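You operate a simulated robot arm through the tools that you are given. There is no shell and no other tool.

The job below is to be done with a simulated two-armed robot. You get a single attempt, and the scene is never put back.

Task
Move the square green vase onto the tray, wipe up the vase ring and stand it back.
Fine: use the beige cloth and put it back; leave the square blue vase; break nothing. Set down upright: square green vase. What is to be rubbed or washed off counts as gone when no trace of it is left.

Only the result counts: the job must be done as asked and must still hold three seconds after the hand-in. Knocking over, shifting, dropping, spilling or breaking anything else fails it. Flat cloth is picked up by pressing the open fingertips on it (5 to 10 N) and closing them slowly along it; thin cloth reads only 2 to 8 mm in the jaws.

Robot
Two 7-joint arms with two-finger parallel grippers on one trunk that stands fixed in place. Base frame: the origin is at the foot of the trunk, x ahead of it, y to its left, z up. Readings come in mm, rad, newtons and seconds.
The left shoulder is at [50, 158, 1108], the right one opposite. With the tool pointing down near the work surface each hand reaches from about 100 to 660 mm from the base axis, measured 20 degrees to its own side. Payload 3.91 kg a hand.
The TCP of each hand is the grasp point between the finger pads, 30 mm short of the fingertips. In the tool frame z runs along the fingers and y along their closing line. Largest opening 110 mm; finger width 20, thickness 10; the body of the gripper, 48 by 112 mm, starts 55 mm behind the TCP.
Orientation is that of the tool frame in the base frame, as [roll, pitch, yaw] about the fixed x, y, z axes, in that order (R = Rz(yaw) Ry(pitch) Rx(roll)). With the fingers straight down and closing along the base's y, the tool's x points along the base's -x, its y along +y and its z along -z.

Tools
- The arms move only by the tool servo_tool. It takes "left_plan", "right_plan" or both (then of equal length, played together; a hand with none holds still); each is text: rows parted by semicolons, each of 7 numbers parted by spaces: the gripper command, from -1 (shut) to 1 (fully open), values between in proportion, then the shift along the base's x, y, z in units of 300 mm (1.0 is 300 mm), then the turn, a rotation vector about the base's x, y, z in units of 180 degrees (1.0 is 180 degrees). In form: jaw tx ty tz rx ry rz; .... A call has 1 to 20 rows; each row is the pose to reach, as a shift and turn from the pose commanded when the call began. A call with a number of a shift or a turn outside -1 to 1 is refused whole. A row lasts 0.2 s, in which the tool goes at most 50 mm and 0.15 rad; a call with a longer step from one row to the next is refused whole, and so is a gripper value outside its range. Where a pose cannot be reached the arm comes as near as it can. A force on the tool above 40 N (or 10 N above the force at the start of the call, whichever is more), or a blocked arm, ends the call early, and 0.2 s more pass. The fingers move at their own pace (about 153 mm/s each) and stop on an object; they squeeze with about 23 N. The grip force told is the motor's: it shows also when the fingers shut on nothing. Time passes only in rows, and 0.2 s behind the last, so rows that repeat a pose let the fingers close. It gives the time, the measured TCP pose, the force on the tool (base axes), the opening and the grip force at its end, in the units of the frame above (readings bear some noise), with the torque about the TCP (base axes, N m) and any sound that the robot's microphone picked up.
- Cameras (640 x 400 px; columns grow to the right, rows downward): "scene" is now at [132.9, 13.4, 1237.5]; the picture's right is [0.36, -0.93, 0.00], its down [-0.59, -0.23, -0.77] and it looks along [0.72, 0.28, -0.63] (base axes); focal length 262 px, centre (320, 200). "left" rides on the left gripper at [72, -17, -103] in its tool frame; the picture's right is [0.23, 0.97, 0.00], its down [-0.76, 0.18, -0.62] and it looks along [-0.61, 0.14, 0.78] (tool axes); focal length 222 px, centre (320, 200). "right" rides on the right gripper at [72, 17, -103] in its tool frame; the picture's right is [-0.23, 0.97, 0.00], its down [-0.76, -0.18, -0.62] and it looks along [-0.61, -0.14, 0.78] (tool axes); focal length 222 px, centre (320, 200). There is no depth. A picture from a camera that has moved, and an enlarged one, comes with that camera's place and axes in the base frame and with its lens. The place of the scene camera against the robot may be out by one fixed shift of up to 25 mm in any direction.
- snapshot(camera): a new picture of that camera. No time passes.
- slide_trunk(by): slides the trunk up (or, below 0, down) by that many mm; the arms and the scene camera ride with it, the base frame stays. It gives what a move gives, with no picture.
- aim_head(pan, tilt): turns the head with the scene camera to pan (to the left, within 1.396 rad either way) and tilt (down, from -0.506 to 1.204), counted from straight ahead of the robot. It gives what a move gives.
- inspect(camera, box): a new picture of the part [left, top, right, bottom] of that camera's present view, enlarged. No time passes.
- hand_in(): hands the job in; it is judged then, once.

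Nothing tells you positions but the pictures and the camera data. Unless the task says otherwise, let go and move clear before handing in.

The tools are called after "Request:" as name(argument=value, ...) on one line, values as JSON. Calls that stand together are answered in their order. servo_tool: Moves the arms, as the interface text tells. Its arguments: {"type":"object","properties":{"left_plan":{"type":"string"},"right_plan":{"type":"string"}},"required":[]} The other tools are called the same way: slide_trunk (by) slides the trunk up or down; aim_head (pan, tilt) turns the head that bears the scene camera; snapshot (camera) takes a picture; inspect (camera, box) takes an enlarged picture of a part of a camera's view; hand_in () hands the job in.

At the start:

```text
clock: 0.0
left_ee_pos: [246.6, 319.5, 1043.3]
left_ee_rot: [-3.14, -0.001, 3.141]
left_contact_force: [-0.2, -0.3, 0.2]
left_ft_torque: [0.0, 0.0, 0.0]
left_gripper_width: 109.9
left_grasp_force: 0.1
right_ee_pos: [341.4, 15.2, 1063.0]
right_ee_rot: [3.14, 0.002, -3.142]
right_contact_force: [-1.6, -0.5, 0.5]
right_ft_torque: [0.0, -0.02, 0.0]
right_gripper_width: 110.2
right_grasp_force: 0.0
trunk travel left (down, up): [-350.0, 132.0]
head pan, tilt: [0.372, 0.688]
```

scene: 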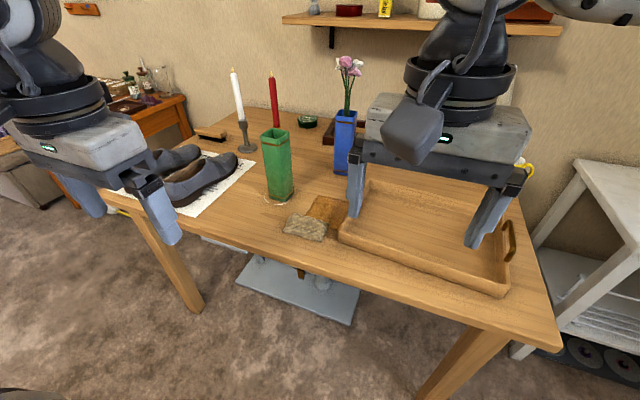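
right: 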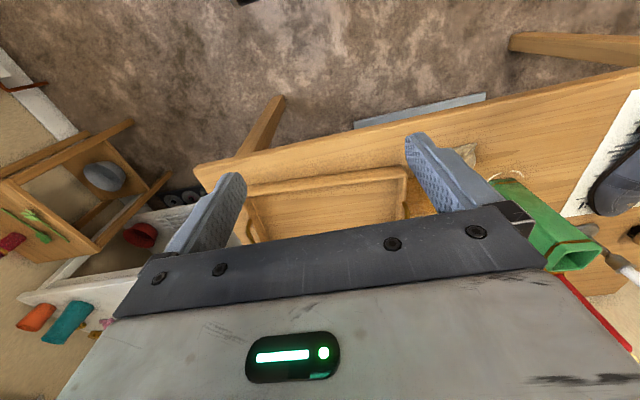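
left: 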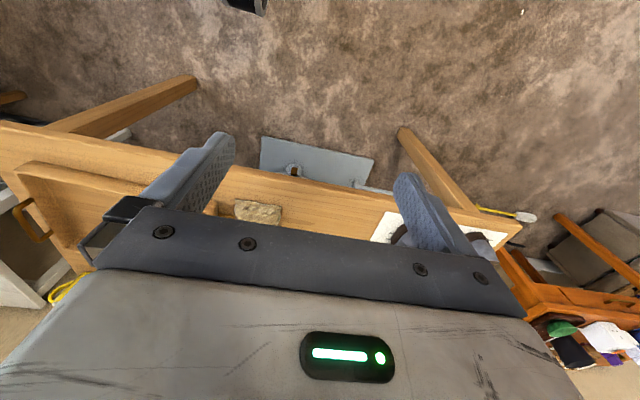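

I see a table with a green square vase in the middle, a beige cloth and an orange-brown cloth (or mat) to its front right, a blue vase with flowers behind, and a tray on the right. I'll look closer before moving.

Request:
inspect(camera="scene", box=[220, 110, 380, 260])

Request:
inspect(camera="scene", box=[320, 150, 560, 330])

Request:
inspect(camera="right", box=[400, 100, 640, 300])

```text
2.67 times, centred on (300, 185) of scene
camera zoom: at [132.9, 13.4, 1237.5], right [0.36, -0.93, 0.0], down [-0.59, -0.23, -0.77], along [0.72, 0.28, -0.63], focal length 698 px, centre (373, 240)
```

zoom: 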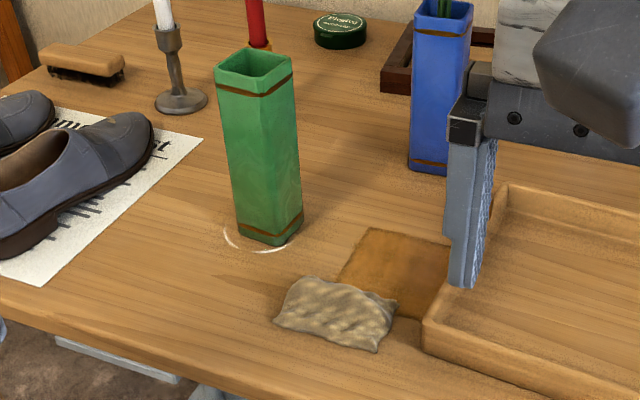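

```text
2.22 times, centred on (440, 240) of scene
camera zoom: at [132.9, 13.4, 1237.5], right [0.36, -0.93, 0.0], down [-0.59, -0.23, -0.77], along [0.72, 0.28, -0.63], focal length 582 px, centre (53, 111)
```

zoom: 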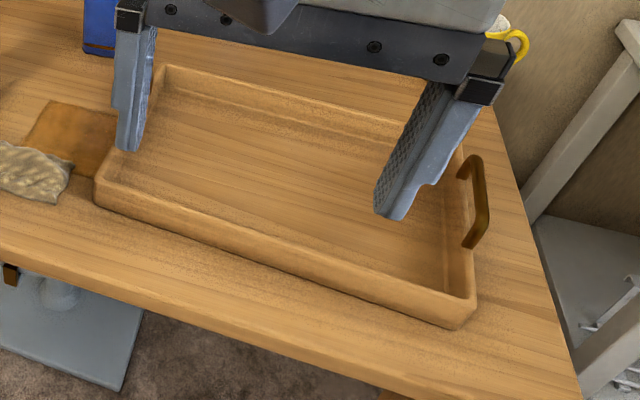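

```text
2.00 times, centred on (520, 200) of right
camera zoom: at [267.8, 31.8, 1168.1], right [0.23, 0.97, 0.0], down [0.76, -0.18, 0.62], along [0.61, -0.14, -0.78], focal length 444 px, centre (-80, 200)
```

zoom: 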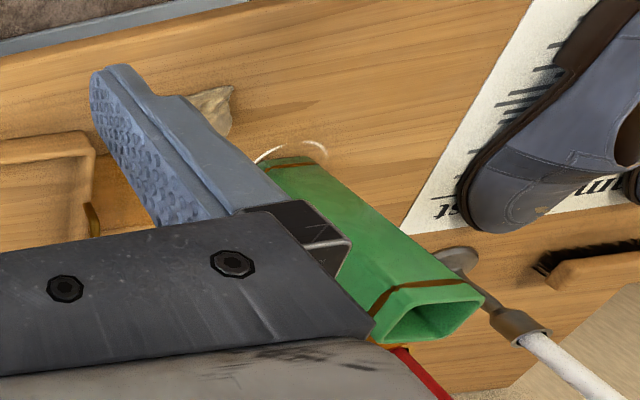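

The right gripper blocks the scene camera's view of the tray. I'll move the right arm back and to the right to see the whole tray and get a second viewpoint.

Request:
servo_tool(right_plan="1 -0.04 -0.14 0 0 0 0; 1 -0.08 -0.28 0 0 0 0; 1 -0.12 -0.42 0 0 0 0; 1 -0.16 -0.56 0 0 0 0; 1 -0.2 -0.7 0 0 0 0; 1 -0.24 -0.84 0 0 0 0; 1 -0.28 -0.95 0 0 0 0; 1 -0.28 -0.95 0 0 0 0")

Request:
snapshot(camera="scene")

Request:
inspect(camera="scene", box=[220, 110, 380, 260])

Request:
snapshot(camera="right")

```text
clock: 1.8
left_ee_pos: [246.8, 319.2, 1043.8]
left_ee_rot: [-3.141, 0.0, 3.141]
left_contact_force: [-0.7, 0.2, 0.6]
left_ft_torque: [0.01, 0.03, -0.02]
left_gripper_width: 110.1
left_grasp_force: 0.2
right_ee_pos: [257.5, -273.1, 1063.6]
right_ee_rot: [3.139, 0.001, -3.141]
right_contact_force: [-0.2, 0.2, 0.9]
right_ft_torque: [-0.02, 0.04, 0.03]
right_gripper_width: 109.8
right_grasp_force: 0.1
trunk travel left (down, up): [-350.0, 132.0]
head pan, tilt: [0.372, 0.688]
```

```text
taken
camera scene: at [132.9, 13.4, 1237.5], right [0.36, -0.93, 0.0], down [-0.59, -0.23, -0.77], along [0.72, 0.28, -0.63], focal length 262 px, centre (320, 200)
```

scene: 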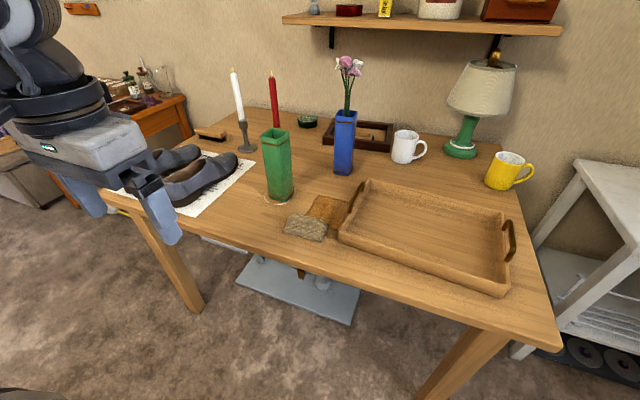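

```text
2.67 times, centred on (300, 185) of scene
camera zoom: at [132.9, 13.4, 1237.5], right [0.36, -0.93, 0.0], down [-0.59, -0.23, -0.77], along [0.72, 0.28, -0.63], focal length 698 px, centre (373, 240)
```

zoom: 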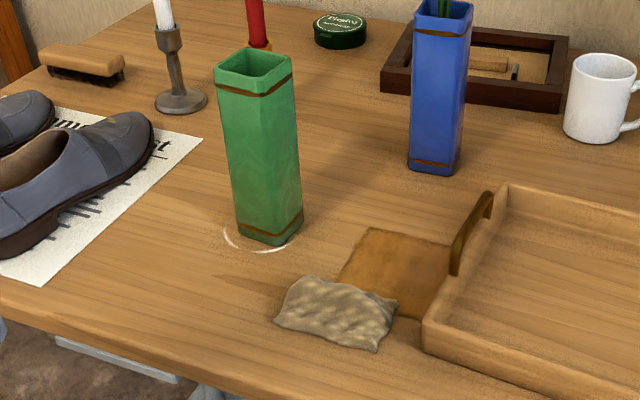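

```text
taken
camera right: at [183.8, -255.2, 1167.7], right [0.23, 0.97, 0.0], down [0.76, -0.18, 0.62], along [0.61, -0.14, -0.78], focal length 222 px, centre (320, 200)
```

right: 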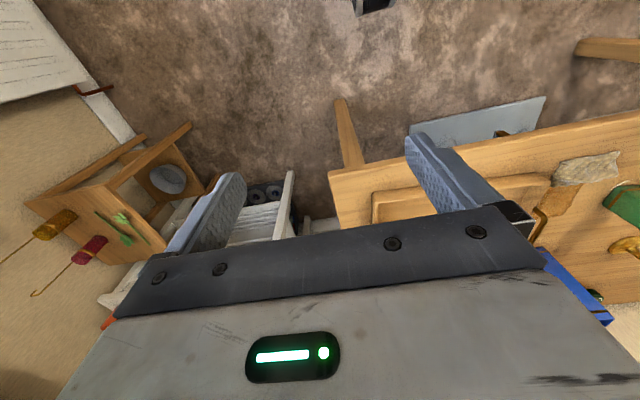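

The view is clear now: beige crumpled cloth, a flat brown piece beside it, the tray with two handles, candles and shoes to the left. I'll measure positions with zooms of the wrist cameras.

Request:
inspect(camera="right", box=[480, 120, 640, 260])

Request:
inspect(camera="left", box=[200, 150, 420, 280])

Request:
inspect(camera="scene", box=[270, 180, 350, 250])

Request:
inspect(camera="scene", box=[250, 170, 310, 222])

```text
2.86 times, centred on (560, 190) of right
camera zoom: at [183.8, -255.2, 1167.7], right [0.23, 0.97, 0.0], down [0.76, -0.18, 0.62], along [0.61, -0.14, -0.78], focal length 635 px, centre (-366, 229)
```

zoom: 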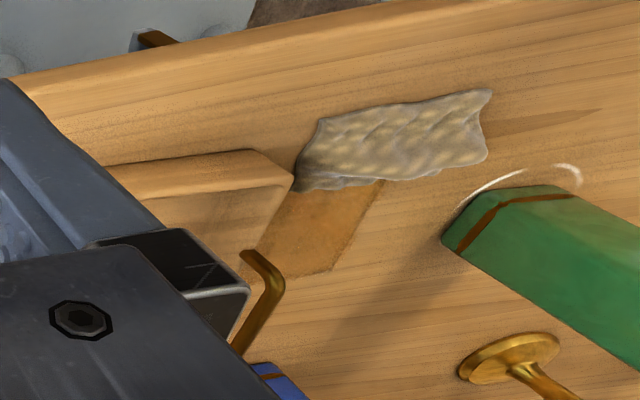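

```text
2.91 times, centred on (310, 215) of left
camera zoom: at [173.5, 302.2, 1145.9], right [-0.23, 0.97, 0.0], down [0.76, 0.18, 0.62], along [0.61, 0.14, -0.78], focal length 646 px, centre (349, 156)
```

zoom: 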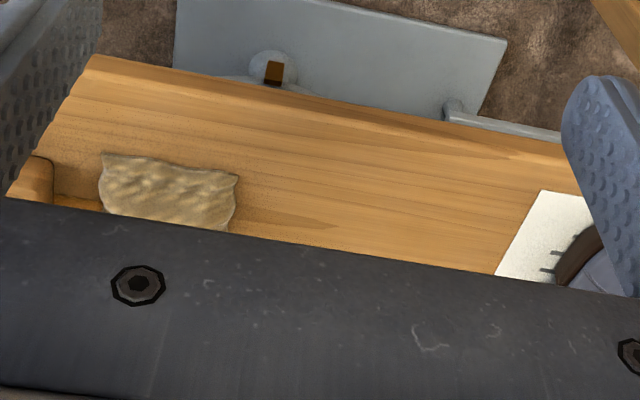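

```text
5.71 times, centred on (310, 215) of scene
camera zoom: at [132.9, 13.4, 1237.5], right [0.36, -0.93, 0.0], down [-0.59, -0.23, -0.77], along [0.72, 0.28, -0.63], focal length 1496 px, centre (377, 114)
```

zoom: 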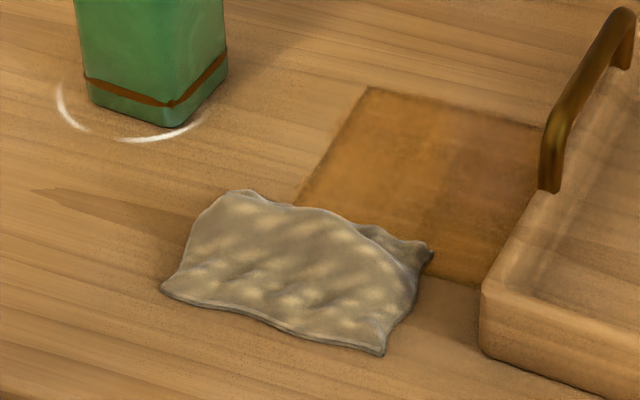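

```text
7.69 times, centred on (280, 196) of scene
camera zoom: at [132.9, 13.4, 1237.5], right [0.36, -0.93, 0.0], down [-0.59, -0.23, -0.77], along [0.72, 0.28, -0.63], focal length 2014 px, centre (628, 231)
```

zoom: 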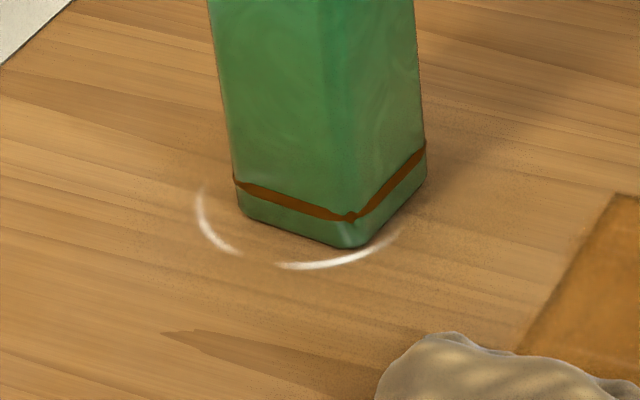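

Triangulating the wrist views puts the cloth's near edge at about x=521, y=186 to 292, with the table at z≈750. The vase is near (653, 363), and the ring around it has a radius of about 40 mm. I'll check the vase top, the tray and the blue vase in more detail.

Request:
inspect(camera="scene", box=[250, 118, 310, 156])

Request:
inspect(camera="scene", box=[330, 160, 530, 310])

Request:
inspect(camera="scene", box=[180, 50, 420, 200])

```text
10.53 times, centred on (280, 137) of scene
camera zoom: at [132.9, 13.4, 1237.5], right [0.36, -0.93, 0.0], down [-0.59, -0.23, -0.77], along [0.72, 0.28, -0.63], focal length 2756 px, centre (741, 863)
```

zoom: 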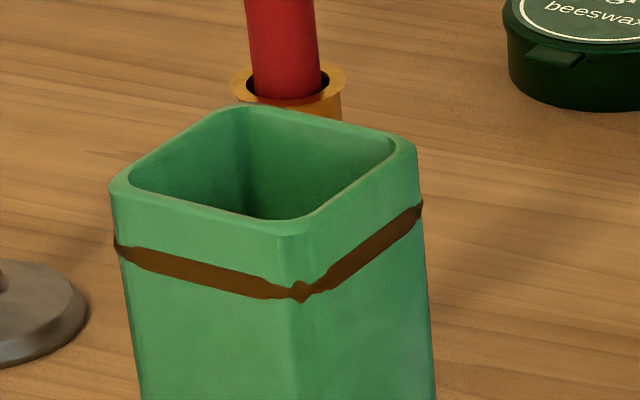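

```text
2.67 times, centred on (430, 235) of scene
camera zoom: at [132.9, 13.4, 1237.5], right [0.36, -0.93, 0.0], down [-0.59, -0.23, -0.77], along [0.72, 0.28, -0.63], focal length 698 px, centre (27, 107)
```

zoom: 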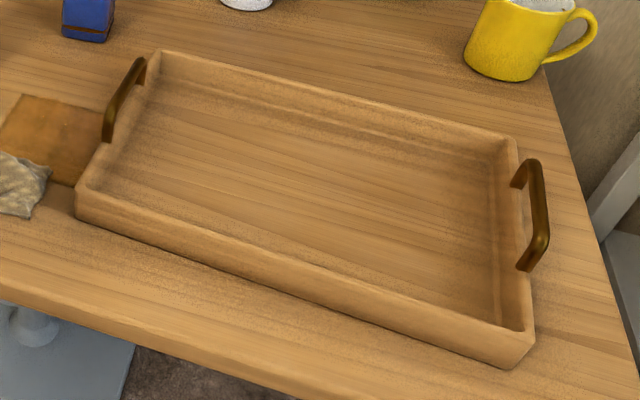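

```text
2.67 times, centred on (300, 125) of scene
camera zoom: at [132.9, 13.4, 1237.5], right [0.36, -0.93, 0.0], down [-0.59, -0.23, -0.77], along [0.72, 0.28, -0.63], focal length 698 px, centre (373, 400)
```

zoom: 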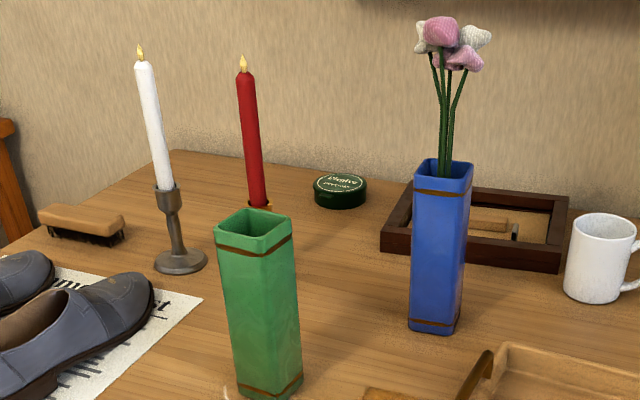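

The vase is about 50 mm square, 200 mm tall (top z≈948), centred near (653, 363) and turned about -7°. There is free space around it. I'll bring the left arm over it, above its top, to test reach with the tool vertical.

Request:
servo_tool(left_plan="1 0.13 0.014 0 0 0 0; 1 0.26 0.028 0 0 0 0; 1 0.39 0.042 0 0 0 0; 1 0.52 0.056 0 0 0 0; 1 0.65 0.07 0 0 0 0; 1 0.78 0.084 0 0 0 0; 1 0.91 0.098 0 0 0 0; 1 1.0 0.11 0 0 0 0; 1 1.0 0.11 0 0 0 0")

Request:
snapshot(camera="scene")

Request:
snapshot(camera="left")

```text
clock: 3.8
left_ee_pos: [547.8, 352.1, 1044.9]
left_ee_rot: [3.141, 0.0, 3.14]
left_contact_force: [0.0, 0.0, 0.7]
left_ft_torque: [-0.01, 0.01, -0.01]
left_gripper_width: 109.9
left_grasp_force: 0.0
right_ee_pos: [257.3, -273.0, 1063.2]
right_ee_rot: [3.142, 0.0, -3.141]
right_contact_force: [-0.2, 0.7, 0.7]
right_ft_torque: [-0.01, 0.0, 0.01]
right_gripper_width: 110.2
right_grasp_force: 0.0
trunk travel left (down, up): [-350.0, 132.0]
head pan, tilt: [0.372, 0.688]
```

```text
taken
camera scene: at [132.9, 13.4, 1237.5], right [0.36, -0.93, 0.0], down [-0.59, -0.23, -0.77], along [0.72, 0.28, -0.63], focal length 262 px, centre (320, 200)
```

scene: 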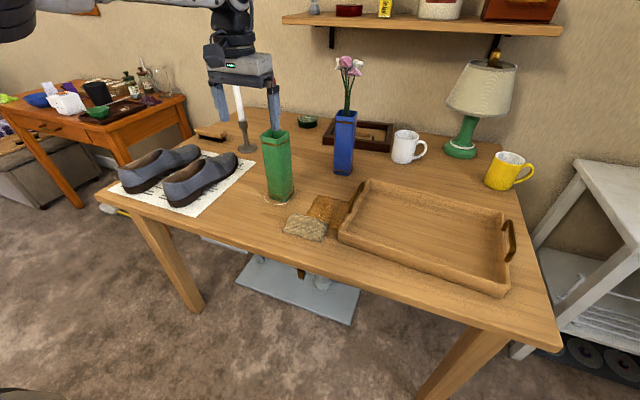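

```text
taken
camera left: at [473.9, 335.5, 1147.0], right [-0.23, 0.97, 0.0], down [0.76, 0.18, 0.62], along [0.61, 0.14, -0.78], focal length 222 px, centre (320, 200)
```

left: 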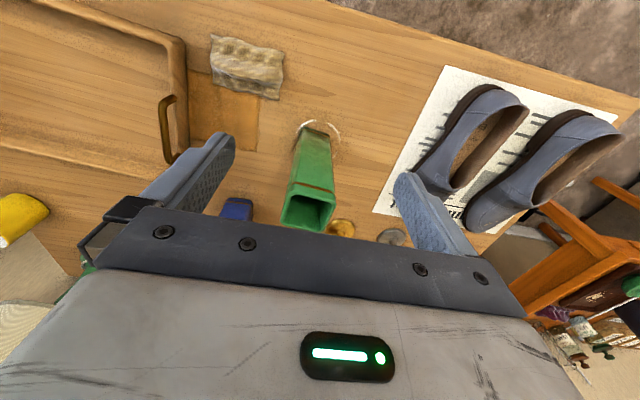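

The left arm tracks well to x=548 and its camera shows the vase and cloth clearly. I'll zoom for precise positions.

Request:
inspect(camera="left", box=[270, 100, 370, 240])

Request:
inspect(camera="left", box=[140, 10, 360, 160])

```text
2.86 times, centred on (320, 170) of left
camera zoom: at [473.9, 335.5, 1147.0], right [-0.23, 0.97, 0.0], down [0.76, 0.18, 0.62], along [0.61, 0.14, -0.78], focal length 635 px, centre (320, 286)
```

zoom: 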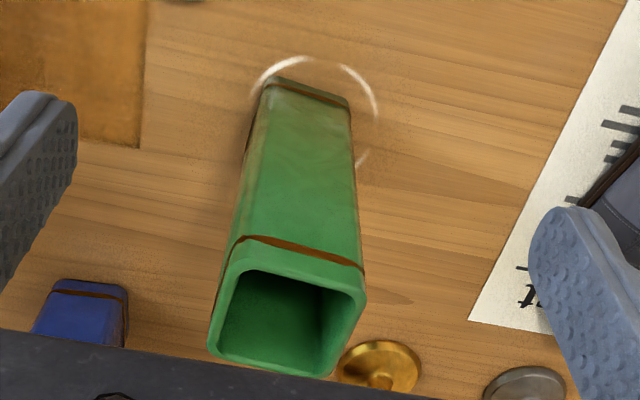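

```text
2.67 times, centred on (250, 85) of left
camera zoom: at [473.9, 335.5, 1147.0], right [-0.23, 0.97, 0.0], down [0.76, 0.18, 0.62], along [0.61, 0.14, -0.78], focal length 592 px, centre (507, 507)
```

zoom: 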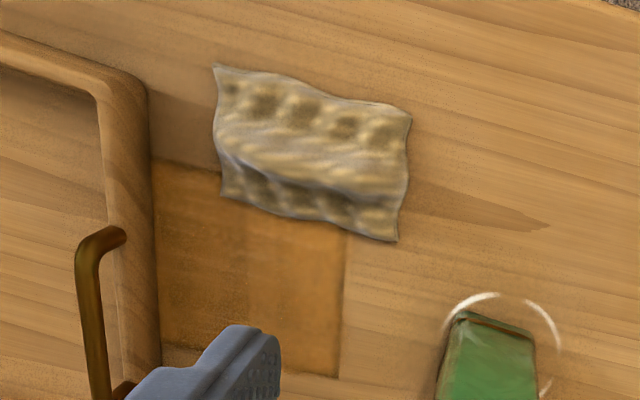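

The vase centre comes out at about (653, 363) with yaw ≈ -5°, and the ring at (650, 370) with radius ≈ 43. The cloth spans x 520–588 and y 186–291. Next I'll go directly above the vase with a -5° yaw and check that it can be reached.

Request:
servo_tool(left_plan="1 0.12 0.012 0 0 0 -0.009; 1 0.24 0.024 0 0 0 -0.018; 1 0.355 0.035 0 0 0 -0.028; 1 0.355 0.035 0 0 0 -0.028; 1 0.355 0.035 0 0 0 -0.028")

Request:
snapshot(camera="scene")

Request:
snapshot(camera="left")

```text
clock: 5.0
left_ee_pos: [575.4, 327.0, 1034.6]
left_ee_rot: [3.139, 0.0, 3.057]
left_contact_force: [0.1, -0.5, 0.6]
left_ft_torque: [-0.01, 0.02, 0.01]
left_gripper_width: 110.3
left_grasp_force: 0.0
left hand out of reach, approached as far as the arm can: row 1, 2, 3, 4, 5
right_ee_pos: [257.9, -271.9, 1063.5]
right_ee_rot: [3.14, 0.0, -3.14]
right_contact_force: [-0.6, -0.2, -0.2]
right_ft_torque: [-0.03, 0.0, -0.02]
right_gripper_width: 110.2
right_grasp_force: 0.1
trunk travel left (down, up): [-350.0, 132.0]
head pan, tilt: [0.372, 0.688]
```

```text
taken
camera scene: at [132.8, 13.3, 1237.6], right [0.36, -0.93, 0.0], down [-0.59, -0.23, -0.77], along [0.72, 0.28, -0.63], focal length 262 px, centre (320, 200)
```

scene: 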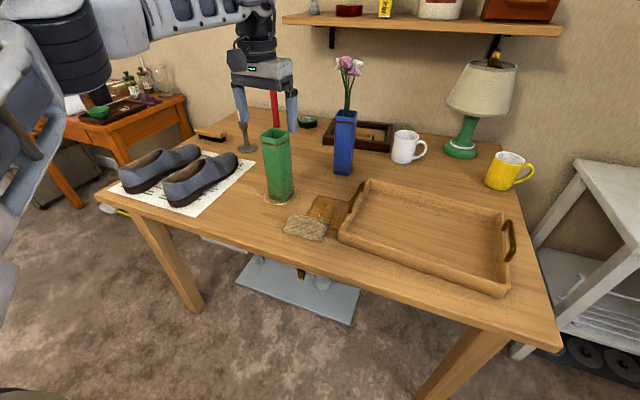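

```text
taken
camera left: at [500.4, 316.4, 1137.1], right [-0.14, 0.99, 0.0], down [0.77, 0.11, 0.62], along [0.62, 0.09, -0.78], focal length 222 px, centre (320, 200)
```

left: 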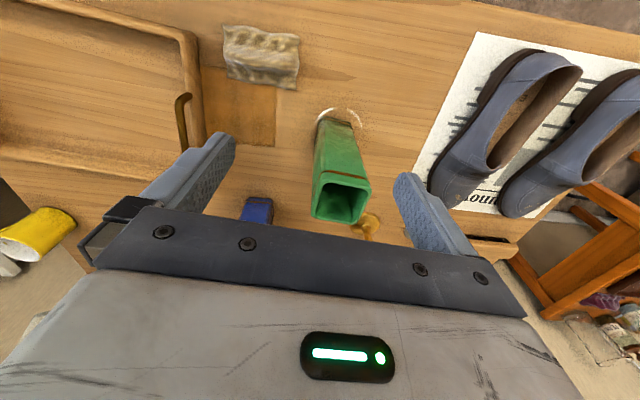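

With the tool vertical the arm stops at (575, 327), so the vase needs a forward tilt of about 30° to reach. I'll tilt in place, well above the vase, and read where the arm ends up.

Request:
servo_tool(left_plan="1 0 0 0 -0.0036 -0.0415 0; 1 0 0 0 -0.0072 -0.083 0; 1 0 0 0 -0.0109 -0.1245 0; 1 0 0 0 -0.0145 -0.166 0; 1 0 0 0 -0.0145 -0.166 0; 1 0 0 0 -0.0145 -0.166 0")

Request:
snapshot(camera="left")

Request:
snapshot(camera="scene")

```text
clock: 6.4
left_ee_pos: [575.2, 324.4, 1035.4]
left_ee_rot: [-3.141, 0.525, 3.055]
left_contact_force: [-0.3, 0.5, -0.7]
left_ft_torque: [-0.03, 0.0, -0.01]
left_gripper_width: 109.9
left_grasp_force: 0.0
right_ee_pos: [256.9, -272.2, 1063.5]
right_ee_rot: [-3.141, 0.0, -3.141]
right_contact_force: [0.1, 0.0, -0.4]
right_ft_torque: [0.02, 0.01, -0.04]
right_gripper_width: 110.2
right_grasp_force: 0.1
trunk travel left (down, up): [-350.0, 132.0]
head pan, tilt: [0.372, 0.688]
```

```text
taken
camera left: at [459.2, 318.6, 1088.8], right [-0.11, 0.99, -0.11], down [0.36, 0.15, 0.92], along [0.93, 0.06, -0.37], focal length 222 px, centre (320, 200)
```

left: 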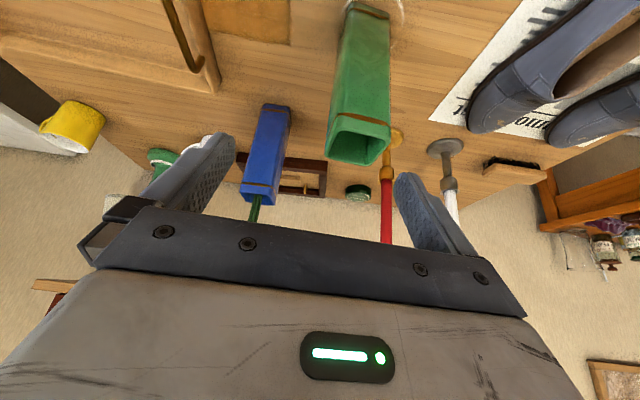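

```text
taken
camera scene: at [132.9, 13.4, 1237.5], right [0.36, -0.93, 0.0], down [-0.59, -0.23, -0.77], along [0.72, 0.28, -0.63], focal length 262 px, centre (320, 200)
```

scene: 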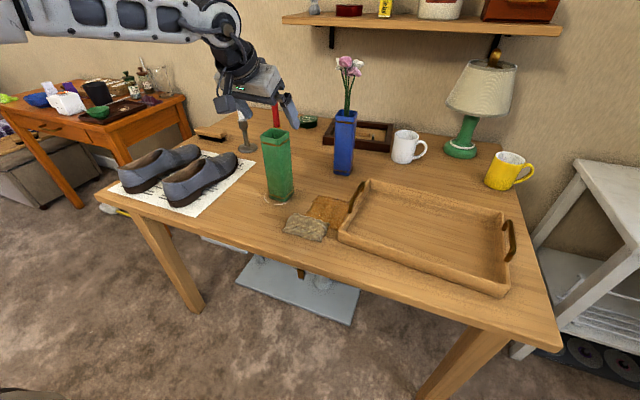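

The command now starts from the actual pose, tilted 30°. I'll move above the vase at the same height and verify alignment.

Request:
servo_tool(left_plan="1 0.09 0.043 0 0 0 0; 1 0.18 0.086 0 0 0 0; 1 0.259 0.129 0 0 0 0; 1 0.259 0.129 0 0 0 0; 1 0.259 0.129 0 0 0 0")

Request:
snapshot(camera="left")

Request:
inspect(camera="scene", box=[180, 50, 360, 230])

```text
clock: 7.6
left_ee_pos: [647.7, 361.3, 1037.5]
left_ee_rot: [3.14, 0.527, 3.056]
left_contact_force: [-0.1, 0.4, -0.3]
left_ft_torque: [0.0, -0.01, -0.02]
left_gripper_width: 110.2
left_grasp_force: 0.0
left hand out of reach, approached as far as the arm can: row 3, 4, 5
right_ee_pos: [256.6, -274.0, 1064.0]
right_ee_rot: [-3.14, 0.001, -3.14]
right_contact_force: [0.1, 0.4, -0.4]
right_ft_torque: [0.0, 0.0, -0.01]
right_gripper_width: 109.8
right_grasp_force: 0.1
trunk travel left (down, up): [-350.0, 132.0]
head pan, tilt: [0.372, 0.688]
```

```text
taken
camera left: at [531.7, 354.5, 1089.2], right [-0.11, 0.99, -0.11], down [0.36, 0.15, 0.92], along [0.93, 0.06, -0.37], focal length 222 px, centre (320, 200)
```

left: 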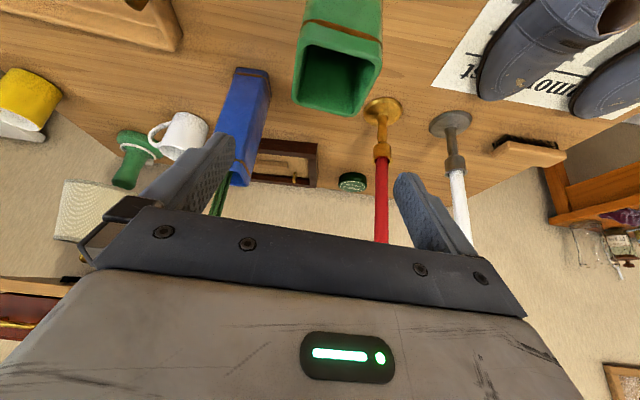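

```text
2.22 times, centred on (270, 140) of scene
camera zoom: at [132.8, 13.4, 1237.5], right [0.36, -0.93, 0.0], down [-0.59, -0.23, -0.77], along [0.72, 0.28, -0.63], focal length 582 px, centre (431, 333)
```

zoom: 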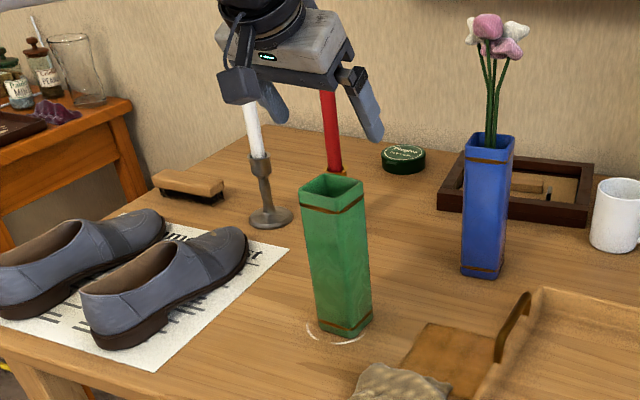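

The arm is nearly there: (648, 361), just short of reach at this height. I'll lower to z≈985, still above the vase top, centre over it and check the alignment.

Request:
servo_tool(left_plan="1 0 0 -0.09 0 0 0; 1 0.0177 0.0057 -0.175 0 0 0; 1 0.0177 0.0057 -0.175 0 0 0; 1 0.0177 0.0057 -0.175 0 0 0")

Request:
snapshot(camera="left")

Request:
inspect(camera="scene", box=[230, 70, 330, 220])

```text
clock: 8.6
left_ee_pos: [651.9, 359.3, 984.5]
left_ee_rot: [3.139, 0.525, 3.057]
left_contact_force: [0.2, 0.0, -0.6]
left_ft_torque: [-0.01, 0.02, -0.03]
left_gripper_width: 109.8
left_grasp_force: 0.0
left hand out of reach, approached as far as the arm can: row 2, 3, 4
right_ee_pos: [258.1, -272.2, 1063.7]
right_ee_rot: [3.14, 0.0, -3.141]
right_contact_force: [-0.1, 0.0, -0.2]
right_ft_torque: [-0.01, 0.0, -0.02]
right_gripper_width: 109.8
right_grasp_force: 0.1
trunk travel left (down, up): [-350.0, 132.0]
head pan, tilt: [0.372, 0.688]
```

```text
taken
camera left: at [534.1, 353.0, 1036.5], right [-0.11, 0.99, -0.11], down [0.36, 0.15, 0.92], along [0.93, 0.07, -0.37], focal length 222 px, centre (320, 200)
```

left: 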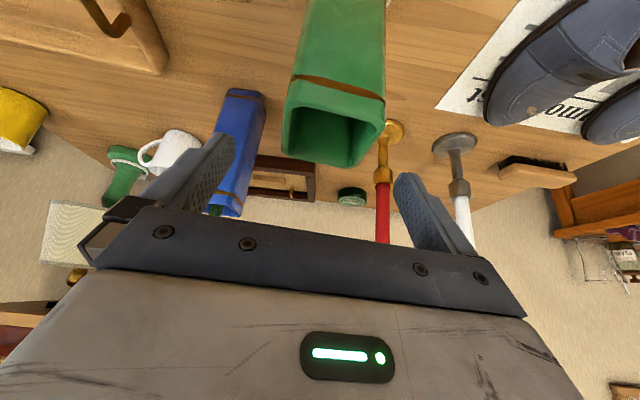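

```text
2.67 times, centred on (280, 145) of scene
camera zoom: at [132.9, 13.4, 1237.5], right [0.36, -0.93, 0.0], down [-0.59, -0.23, -0.77], along [0.72, 0.28, -0.63], focal length 698 px, centre (427, 347)
```

zoom: 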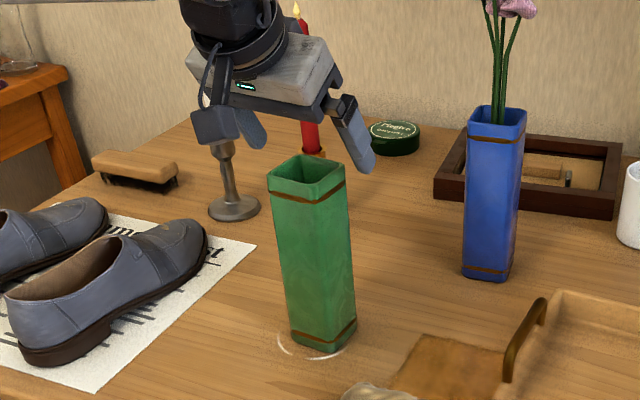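

The reach limit still binds at 30° tilt, so I'll tilt to 45° and centre on the vase while staying above it.

Request:
servo_tool(left_plan="1 0.0 0.004 0 -0.0036 -0.0415 0; 1 0.0037 0.0123 0 -0.00725 -0.083 0; 1 0.0037 0.0123 0 -0.00725 -0.083 0; 1 0.0037 0.0123 0 -0.00725 -0.083 0")

Request:
snapshot(camera="left")

Request:
inspect(camera="scene", box=[230, 70, 330, 220])

```text
clock: 9.6
left_ee_pos: [650.7, 364.6, 985.5]
left_ee_rot: [-3.141, 0.787, 3.054]
left_contact_force: [-0.1, -0.2, -0.6]
left_ft_torque: [0.01, 0.02, -0.02]
left_gripper_width: 109.9
left_grasp_force: 0.2
right_ee_pos: [256.8, -272.1, 1064.3]
right_ee_rot: [3.14, 0.001, 3.14]
right_contact_force: [-0.1, -1.3, -0.6]
right_ft_torque: [-0.01, 0.01, 0.02]
right_gripper_width: 109.8
right_grasp_force: 0.1
trunk travel left (down, up): [-350.0, 132.0]
head pan, tilt: [0.372, 0.688]
```

```text
taken
camera left: at [524.9, 358.1, 1005.8], right [-0.07, 0.98, -0.16], down [0.11, 0.17, 0.98], along [0.99, 0.06, -0.12], focal length 222 px, centre (320, 200)
```

left: 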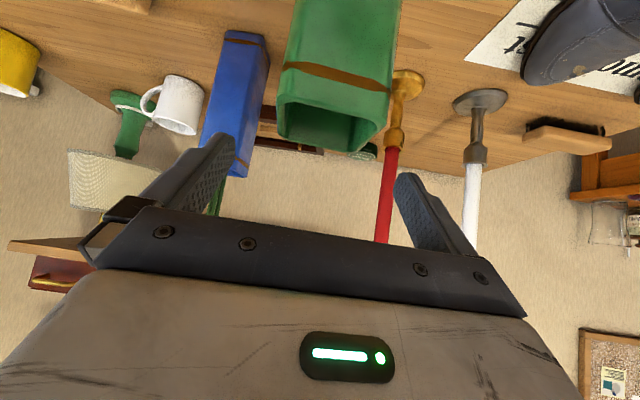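

```text
2.67 times, centred on (280, 145) of scene
camera zoom: at [132.9, 13.4, 1237.5], right [0.36, -0.93, 0.0], down [-0.59, -0.23, -0.77], along [0.72, 0.28, -0.63], focal length 698 px, centre (427, 347)
```

zoom: 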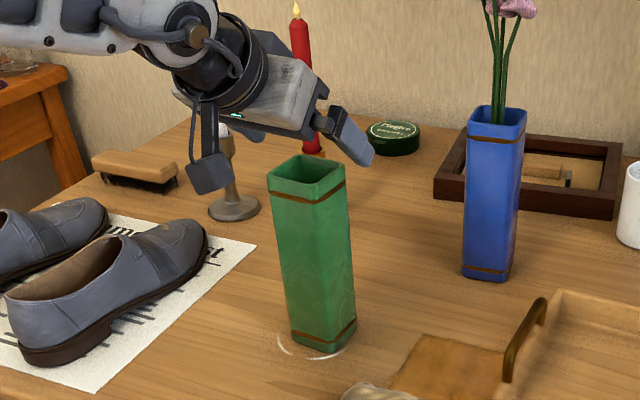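

The gripper is centred over the vase with about 27 mm of clearance on each side. I'll descend to z≈912 with the fingers open.

Request:
servo_tool(left_plan="1 0.003 -0.002 -0.06 0 0 0; 1 0.006 -0.005 -0.12 0 0 0; 1 0.007 -0.005 -0.18 0 0 0; 1 0.007 -0.005 -0.243 0 0 0; 1 0.007 -0.005 -0.243 0 0 0")

Request:
snapshot(camera="left")

Request:
inspect(camera="scene", box=[230, 70, 330, 220])

```text
clock: 10.8
left_ee_pos: [652.8, 362.1, 911.5]
left_ee_rot: [-3.141, 0.785, 3.053]
left_contact_force: [-0.1, -0.2, -0.5]
left_ft_torque: [-0.02, -0.01, 0.01]
left_gripper_width: 110.1
left_grasp_force: 0.1
right_ee_pos: [258.8, -272.2, 1063.5]
right_ee_rot: [3.141, 0.001, -3.14]
right_contact_force: [-0.3, -0.5, -0.2]
right_ft_torque: [0.03, -0.02, 0.0]
right_gripper_width: 110.1
right_grasp_force: 0.1
trunk travel left (down, up): [-350.0, 132.0]
head pan, tilt: [0.372, 0.688]
```

```text
taken
camera left: at [527.4, 356.1, 932.9], right [-0.07, 0.98, -0.16], down [0.11, 0.17, 0.98], along [0.99, 0.06, -0.12], focal length 222 px, centre (320, 200)
```

left: 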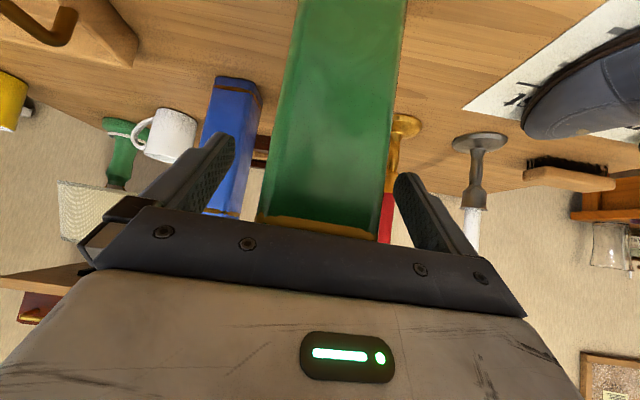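

```text
2.67 times, centred on (280, 145) of scene
camera zoom: at [132.9, 13.4, 1237.5], right [0.36, -0.93, 0.0], down [-0.59, -0.23, -0.77], along [0.72, 0.28, -0.63], focal length 698 px, centre (427, 347)
```

zoom: 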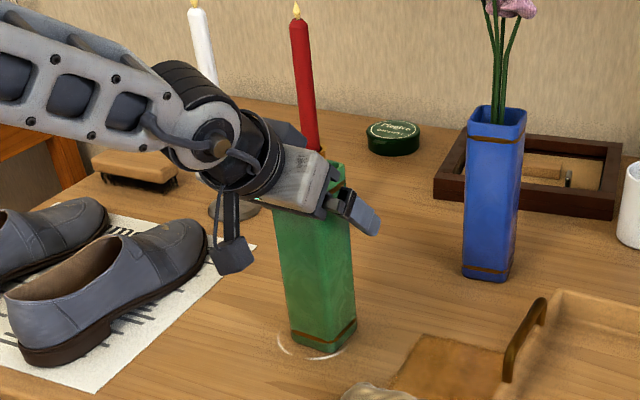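

The vase sits between the fingers. I'll zoom in to check its centring before closing.

Request:
inspect(camera="left", box=[200, 0, 440, 250])

```text
1.60 times, centred on (320, 125) of left
camera zoom: at [527.4, 356.1, 932.9], right [-0.07, 0.98, -0.16], down [0.11, 0.17, 0.98], along [0.99, 0.06, -0.12], focal length 355 px, centre (320, 320)
```

zoom: 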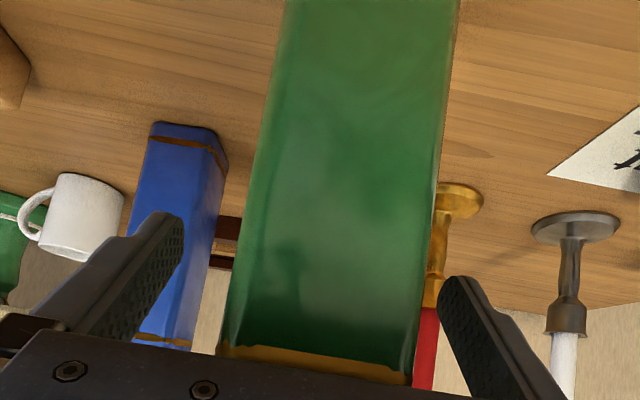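

The vase centre measures (652.5, ~362), matching the TCP. I'll close gently on it.

Request:
servo_tool(left_plan="0.4 0 0 0 0 0 0; 0.15 0 0 0 0 0 0; 0.05 0 0 0 0 0 0; -0.02 0 0 0 0 0 0; -0.1 0 0 0 0 0 0; -0.3 0 0 0 0 0 0; -1 0 0 0 0 0 0; -1 0 0 0 0 0 0")

Request:
snapshot(camera="left")

Request:
inspect(camera="scene", box=[230, 70, 330, 220])

```text
clock: 12.6
left_ee_pos: [653.1, 362.9, 912.1]
left_ee_rot: [3.141, 0.786, 3.053]
left_contact_force: [0.4, -1.7, 0.0]
left_ft_torque: [-0.13, -0.05, 0.01]
left_gripper_width: 57.9
left_grasp_force: 23.1
right_ee_pos: [258.1, -271.8, 1063.1]
right_ee_rot: [3.14, -0.001, 3.14]
right_contact_force: [0.2, 0.3, 0.7]
right_ft_torque: [0.0, 0.0, 0.02]
right_gripper_width: 109.9
right_grasp_force: 0.1
trunk travel left (down, up): [-350.0, 132.0]
head pan, tilt: [0.372, 0.688]
```

```text
taken
camera left: at [527.4, 356.0, 933.2], right [-0.07, 0.98, -0.16], down [0.11, 0.17, 0.98], along [0.99, 0.06, -0.12], focal length 222 px, centre (320, 200)
```

left: 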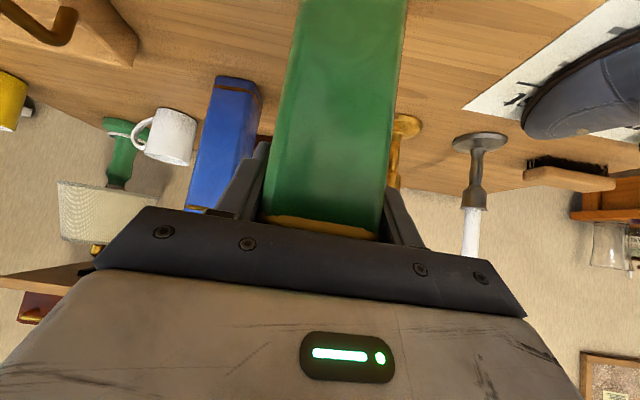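

```text
2.67 times, centred on (280, 145) of scene
camera zoom: at [132.9, 13.3, 1237.5], right [0.36, -0.93, 0.0], down [-0.59, -0.23, -0.77], along [0.72, 0.28, -0.63], focal length 698 px, centre (427, 347)
```

zoom: 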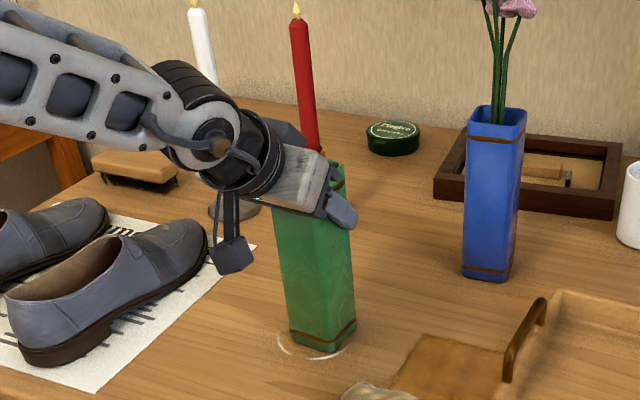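

I have the vase gripped (58 mm, 23 N). I'll lift it slowly a few centimetres and check that it stays upright.

Request:
servo_tool(left_plan="-1 0 0 0.01 0 0 0; -1 0 0 0.03 0 0 0; -1 0 0 0.06 0 0 0; -1 0 0 0.1 0 0 0; -1 0 0 0.1 0 0 0")

Request:
inspect(camera="scene", box=[230, 70, 330, 220])

```text
clock: 13.8
left_ee_pos: [653.4, 362.8, 941.9]
left_ee_rot: [3.141, 0.784, 3.054]
left_contact_force: [-0.7, 0.3, -3.2]
left_ft_torque: [0.05, 0.0, 0.01]
left_gripper_width: 58.1
left_grasp_force: 23.4
right_ee_pos: [258.3, -272.1, 1062.9]
right_ee_rot: [3.14, 0.0, -3.14]
right_contact_force: [0.2, -0.3, 0.1]
right_ft_torque: [-0.02, 0.0, -0.02]
right_gripper_width: 110.0
right_grasp_force: 0.1
trunk travel left (down, up): [-350.0, 132.0]
head pan, tilt: [0.372, 0.688]
```

```text
2.67 times, centred on (280, 145) of scene
camera zoom: at [133.2, 13.6, 1237.5], right [0.36, -0.93, 0.0], down [-0.59, -0.23, -0.77], along [0.72, 0.28, -0.63], focal length 698 px, centre (427, 347)
```

zoom: 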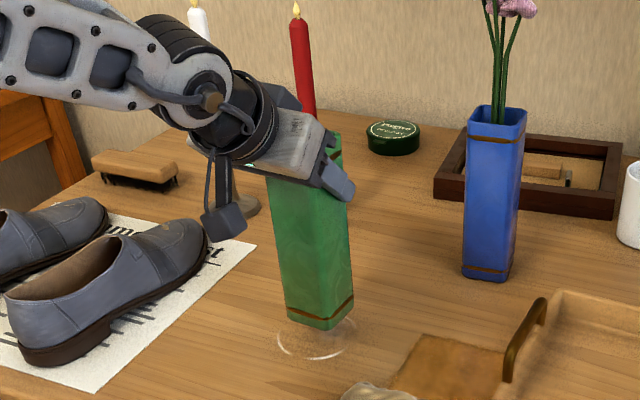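

The vase is held firmly (≈3.2 N) and the full ring is visible below. I'll lift it clear of the tray handle and carry it over the left part of the tray.

Request:
servo_tool(left_plan="-1 -0.02 -0.03 0.08 0 0 0; -1 -0.05 -0.09 0.17 0 0 0; -1 -0.08 -0.18 0.25 0 0 0; -1 -0.1 -0.28 0.27 0 0 0; -1 -0.11 -0.39 0.27 0 0 0; -1 -0.117 -0.5 0.27 0 0 0; -1 -0.117 -0.61 0.27 0 0 0; -1 -0.117 -0.72 0.27 0 0 0; -1 -0.117 -0.82 0.27 0 0 0; -1 -0.117 -0.91 0.27 0 0 0; -1 -0.117 -0.97 0.27 0 0 0; -1 -0.117 -1 0.27 0 0 0; -1 -0.117 -1 0.27 0 0 0")

Request:
snapshot(camera="scene")

Request:
snapshot(camera="left")

```text
clock: 16.6
left_ee_pos: [583.1, 119.2, 1031.4]
left_ee_rot: [3.141, 0.785, 3.054]
left_contact_force: [-1.0, -0.6, -2.2]
left_ft_torque: [0.01, 0.0, -0.01]
left_gripper_width: 58.0
left_grasp_force: 23.0
left hand out of reach, approached as far as the arm can: row 9, 10, 11, 12, 13
right_ee_pos: [258.4, -271.7, 1063.0]
right_ee_rot: [3.141, 0.001, -3.14]
right_contact_force: [0.3, 0.7, 0.1]
right_ft_torque: [-0.02, 0.0, 0.0]
right_gripper_width: 109.9
right_grasp_force: 0.1
trunk travel left (down, up): [-350.0, 132.0]
head pan, tilt: [0.372, 0.688]
```

```text
taken
camera scene: at [133.1, 13.4, 1237.5], right [0.36, -0.93, 0.0], down [-0.59, -0.23, -0.77], along [0.72, 0.28, -0.63], focal length 262 px, centre (320, 200)
```

scene: 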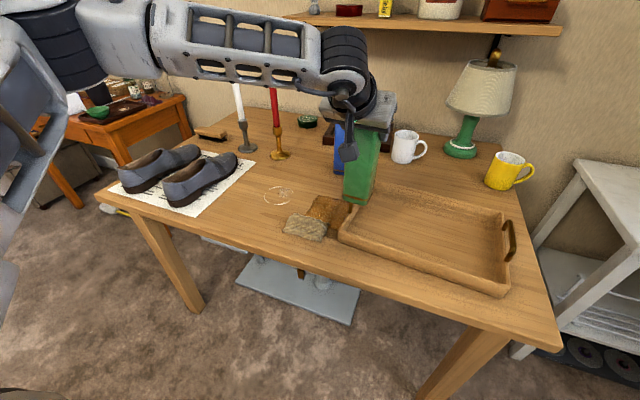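

```text
taken
camera left: at [456.1, 113.9, 1052.7], right [-0.07, 0.98, -0.16], down [0.11, 0.17, 0.98], along [0.99, 0.05, -0.12], focal length 222 px, centre (320, 200)
```

left: 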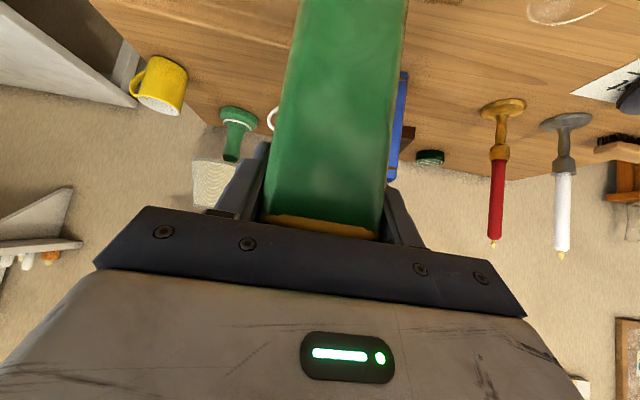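

The arm hits a limit at (583, 119), probably because the tool yaw is awkward so far to the right. I'll turn the hand about the vertical toward the right, keeping the vase upright, as I continue into the tray.

Request:
servo_tool(left_plan="-1 0 0 0 0 0 -0.04; -1 0 0 0 0 0 -0.08; -1 0 0 0 0 0 -0.12; -1 0 0 0 0 0 -0.16; -1 0.03 -0.05 0 0 0 -0.18; -1 0.06 -0.1 0 0 0 -0.2; -1 0.09 -0.15 0 0 0 -0.2; -1 0.1 -0.18 0 0 0 -0.2; -1 0.1 -0.18 0 0 0 -0.2")

Request:
snapshot(camera="scene")

Request:
snapshot(camera="left")

```text
clock: 18.6
left_ee_pos: [596.3, 80.7, 1035.6]
left_ee_rot: [3.141, 0.787, 2.428]
left_contact_force: [0.2, 0.7, -2.5]
left_ft_torque: [0.04, 0.0, -0.01]
left_gripper_width: 57.8
left_grasp_force: 23.0
left hand out of reach, approached as far as the arm can: row 7, 8, 9
right_ee_pos: [256.9, -272.0, 1064.1]
right_ee_rot: [-3.14, -0.001, 3.14]
right_contact_force: [0.0, -0.4, 0.0]
right_ft_torque: [0.01, 0.03, 0.01]
right_gripper_width: 109.8
right_grasp_force: 0.1
trunk travel left (down, up): [-350.0, 132.0]
head pan, tilt: [0.372, 0.688]
```

```text
taken
camera scene: at [133.2, 13.4, 1237.5], right [0.36, -0.93, 0.0], down [-0.59, -0.23, -0.77], along [0.72, 0.28, -0.63], focal length 262 px, centre (320, 200)
```

scene: 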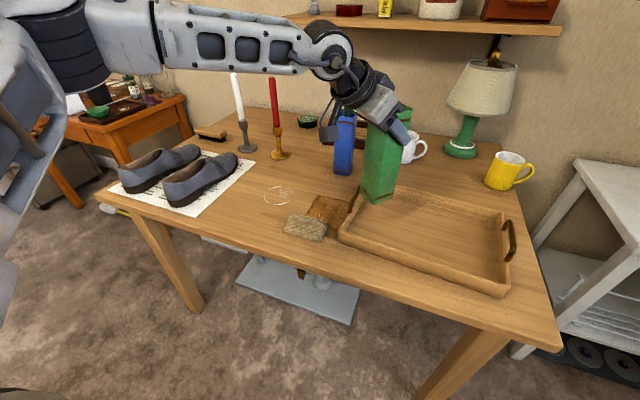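

```text
taken
camera left: at [490.5, 150.0, 1056.8], right [0.52, 0.84, -0.16], down [0.19, 0.07, 0.98], along [0.83, -0.54, -0.12], focal length 222 px, centre (320, 200)
```

left: 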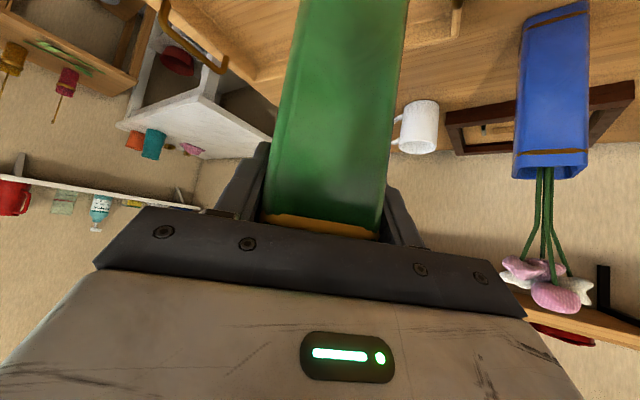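

The vase is over the tray's left interior at (596, 81), still high. I want it about 15–20 mm further in, so I'll lower a little and continue inward with slightly more yaw.

Request:
servo_tool(left_plan="-1 0 0 -0.06 0 0 -0.03; -1 0.01 -0.01 -0.12 0 0 -0.06; -1 0.03 -0.03 -0.14 0 0 -0.08; -1 0.055 -0.045 -0.14 0 0 -0.08; -1 0.055 -0.045 -0.14 0 0 -0.08")

Request:
snapshot(camera="scene")

Request:
inspect(camera="scene", box=[310, 90, 530, 310])

```text
clock: 19.8
left_ee_pos: [526.2, 37.3, 983.6]
left_ee_rot: [3.137, 0.788, 2.177]
left_contact_force: [0.1, 0.9, -3.4]
left_ft_torque: [0.02, 0.0, 0.01]
left_gripper_width: 58.1
left_grasp_force: 23.2
left hand out of reach, approached as far as the arm can: row 1, 2, 3, 4, 5
right_ee_pos: [257.6, -272.5, 1062.5]
right_ee_rot: [-3.142, 0.0, 3.141]
right_contact_force: [-0.5, -0.4, 0.6]
right_ft_torque: [0.01, 0.0, -0.04]
right_gripper_width: 110.1
right_grasp_force: 0.2
trunk travel left (down, up): [-350.0, 132.0]
head pan, tilt: [0.372, 0.688]
```

```text
taken
camera scene: at [133.1, 13.5, 1237.5], right [0.36, -0.93, 0.0], down [-0.59, -0.23, -0.77], along [0.72, 0.28, -0.63], focal length 262 px, centre (320, 200)
```

scene: 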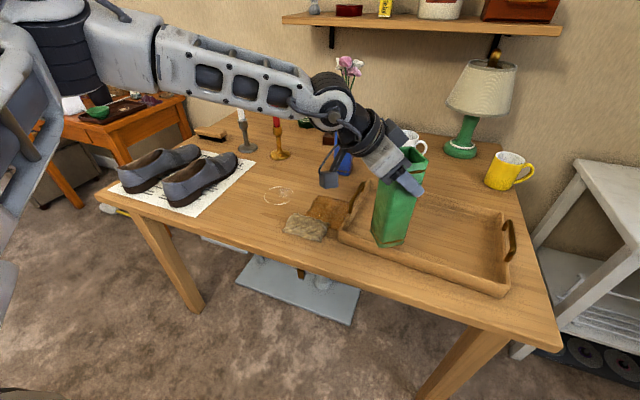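

```text
1.82 times, centred on (420, 200) of scene
camera zoom: at [133.1, 13.5, 1237.5], right [0.36, -0.93, 0.0], down [-0.59, -0.23, -0.77], along [0.72, 0.28, -0.63], focal length 476 px, centre (138, 200)
```

zoom: 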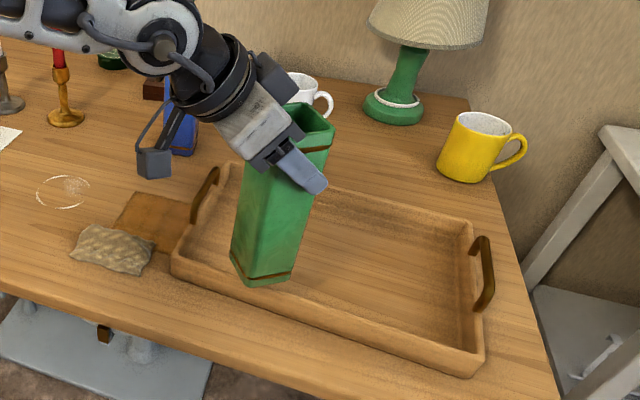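

The solver clipped to (526, 37), which looks like a joint limit rather than distance. Raising the trunk should let the arm reach down in a more natural posture, so I'll slide it up, which also lifts the vase clear.

Request:
slide_trunk(by=110)

Request:
snapshot(camera="scene")

```text
clock: 21.2
left_ee_pos: [527.4, 36.6, 1093.5]
left_ee_rot: [3.138, 0.785, 2.177]
left_contact_force: [0.1, -0.3, -3.5]
left_ft_torque: [0.0, -0.01, 0.0]
left_gripper_width: 57.8
left_grasp_force: 22.8
right_ee_pos: [258.3, -273.2, 1173.0]
right_ee_rot: [-3.141, 0.0, 3.141]
right_contact_force: [0.5, -1.0, 0.4]
right_ft_torque: [-0.01, -0.01, -0.01]
right_gripper_width: 109.6
right_grasp_force: 0.0
trunk travel left (down, up): [-460.0, 22.0]
head pan, tilt: [0.372, 0.688]
```

```text
taken
camera scene: at [133.3, 13.4, 1347.4], right [0.36, -0.93, 0.0], down [-0.59, -0.23, -0.77], along [0.72, 0.28, -0.63], focal length 262 px, centre (320, 200)
```

scene: 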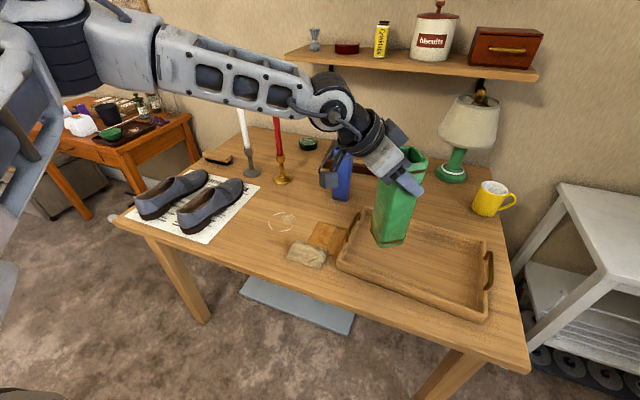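

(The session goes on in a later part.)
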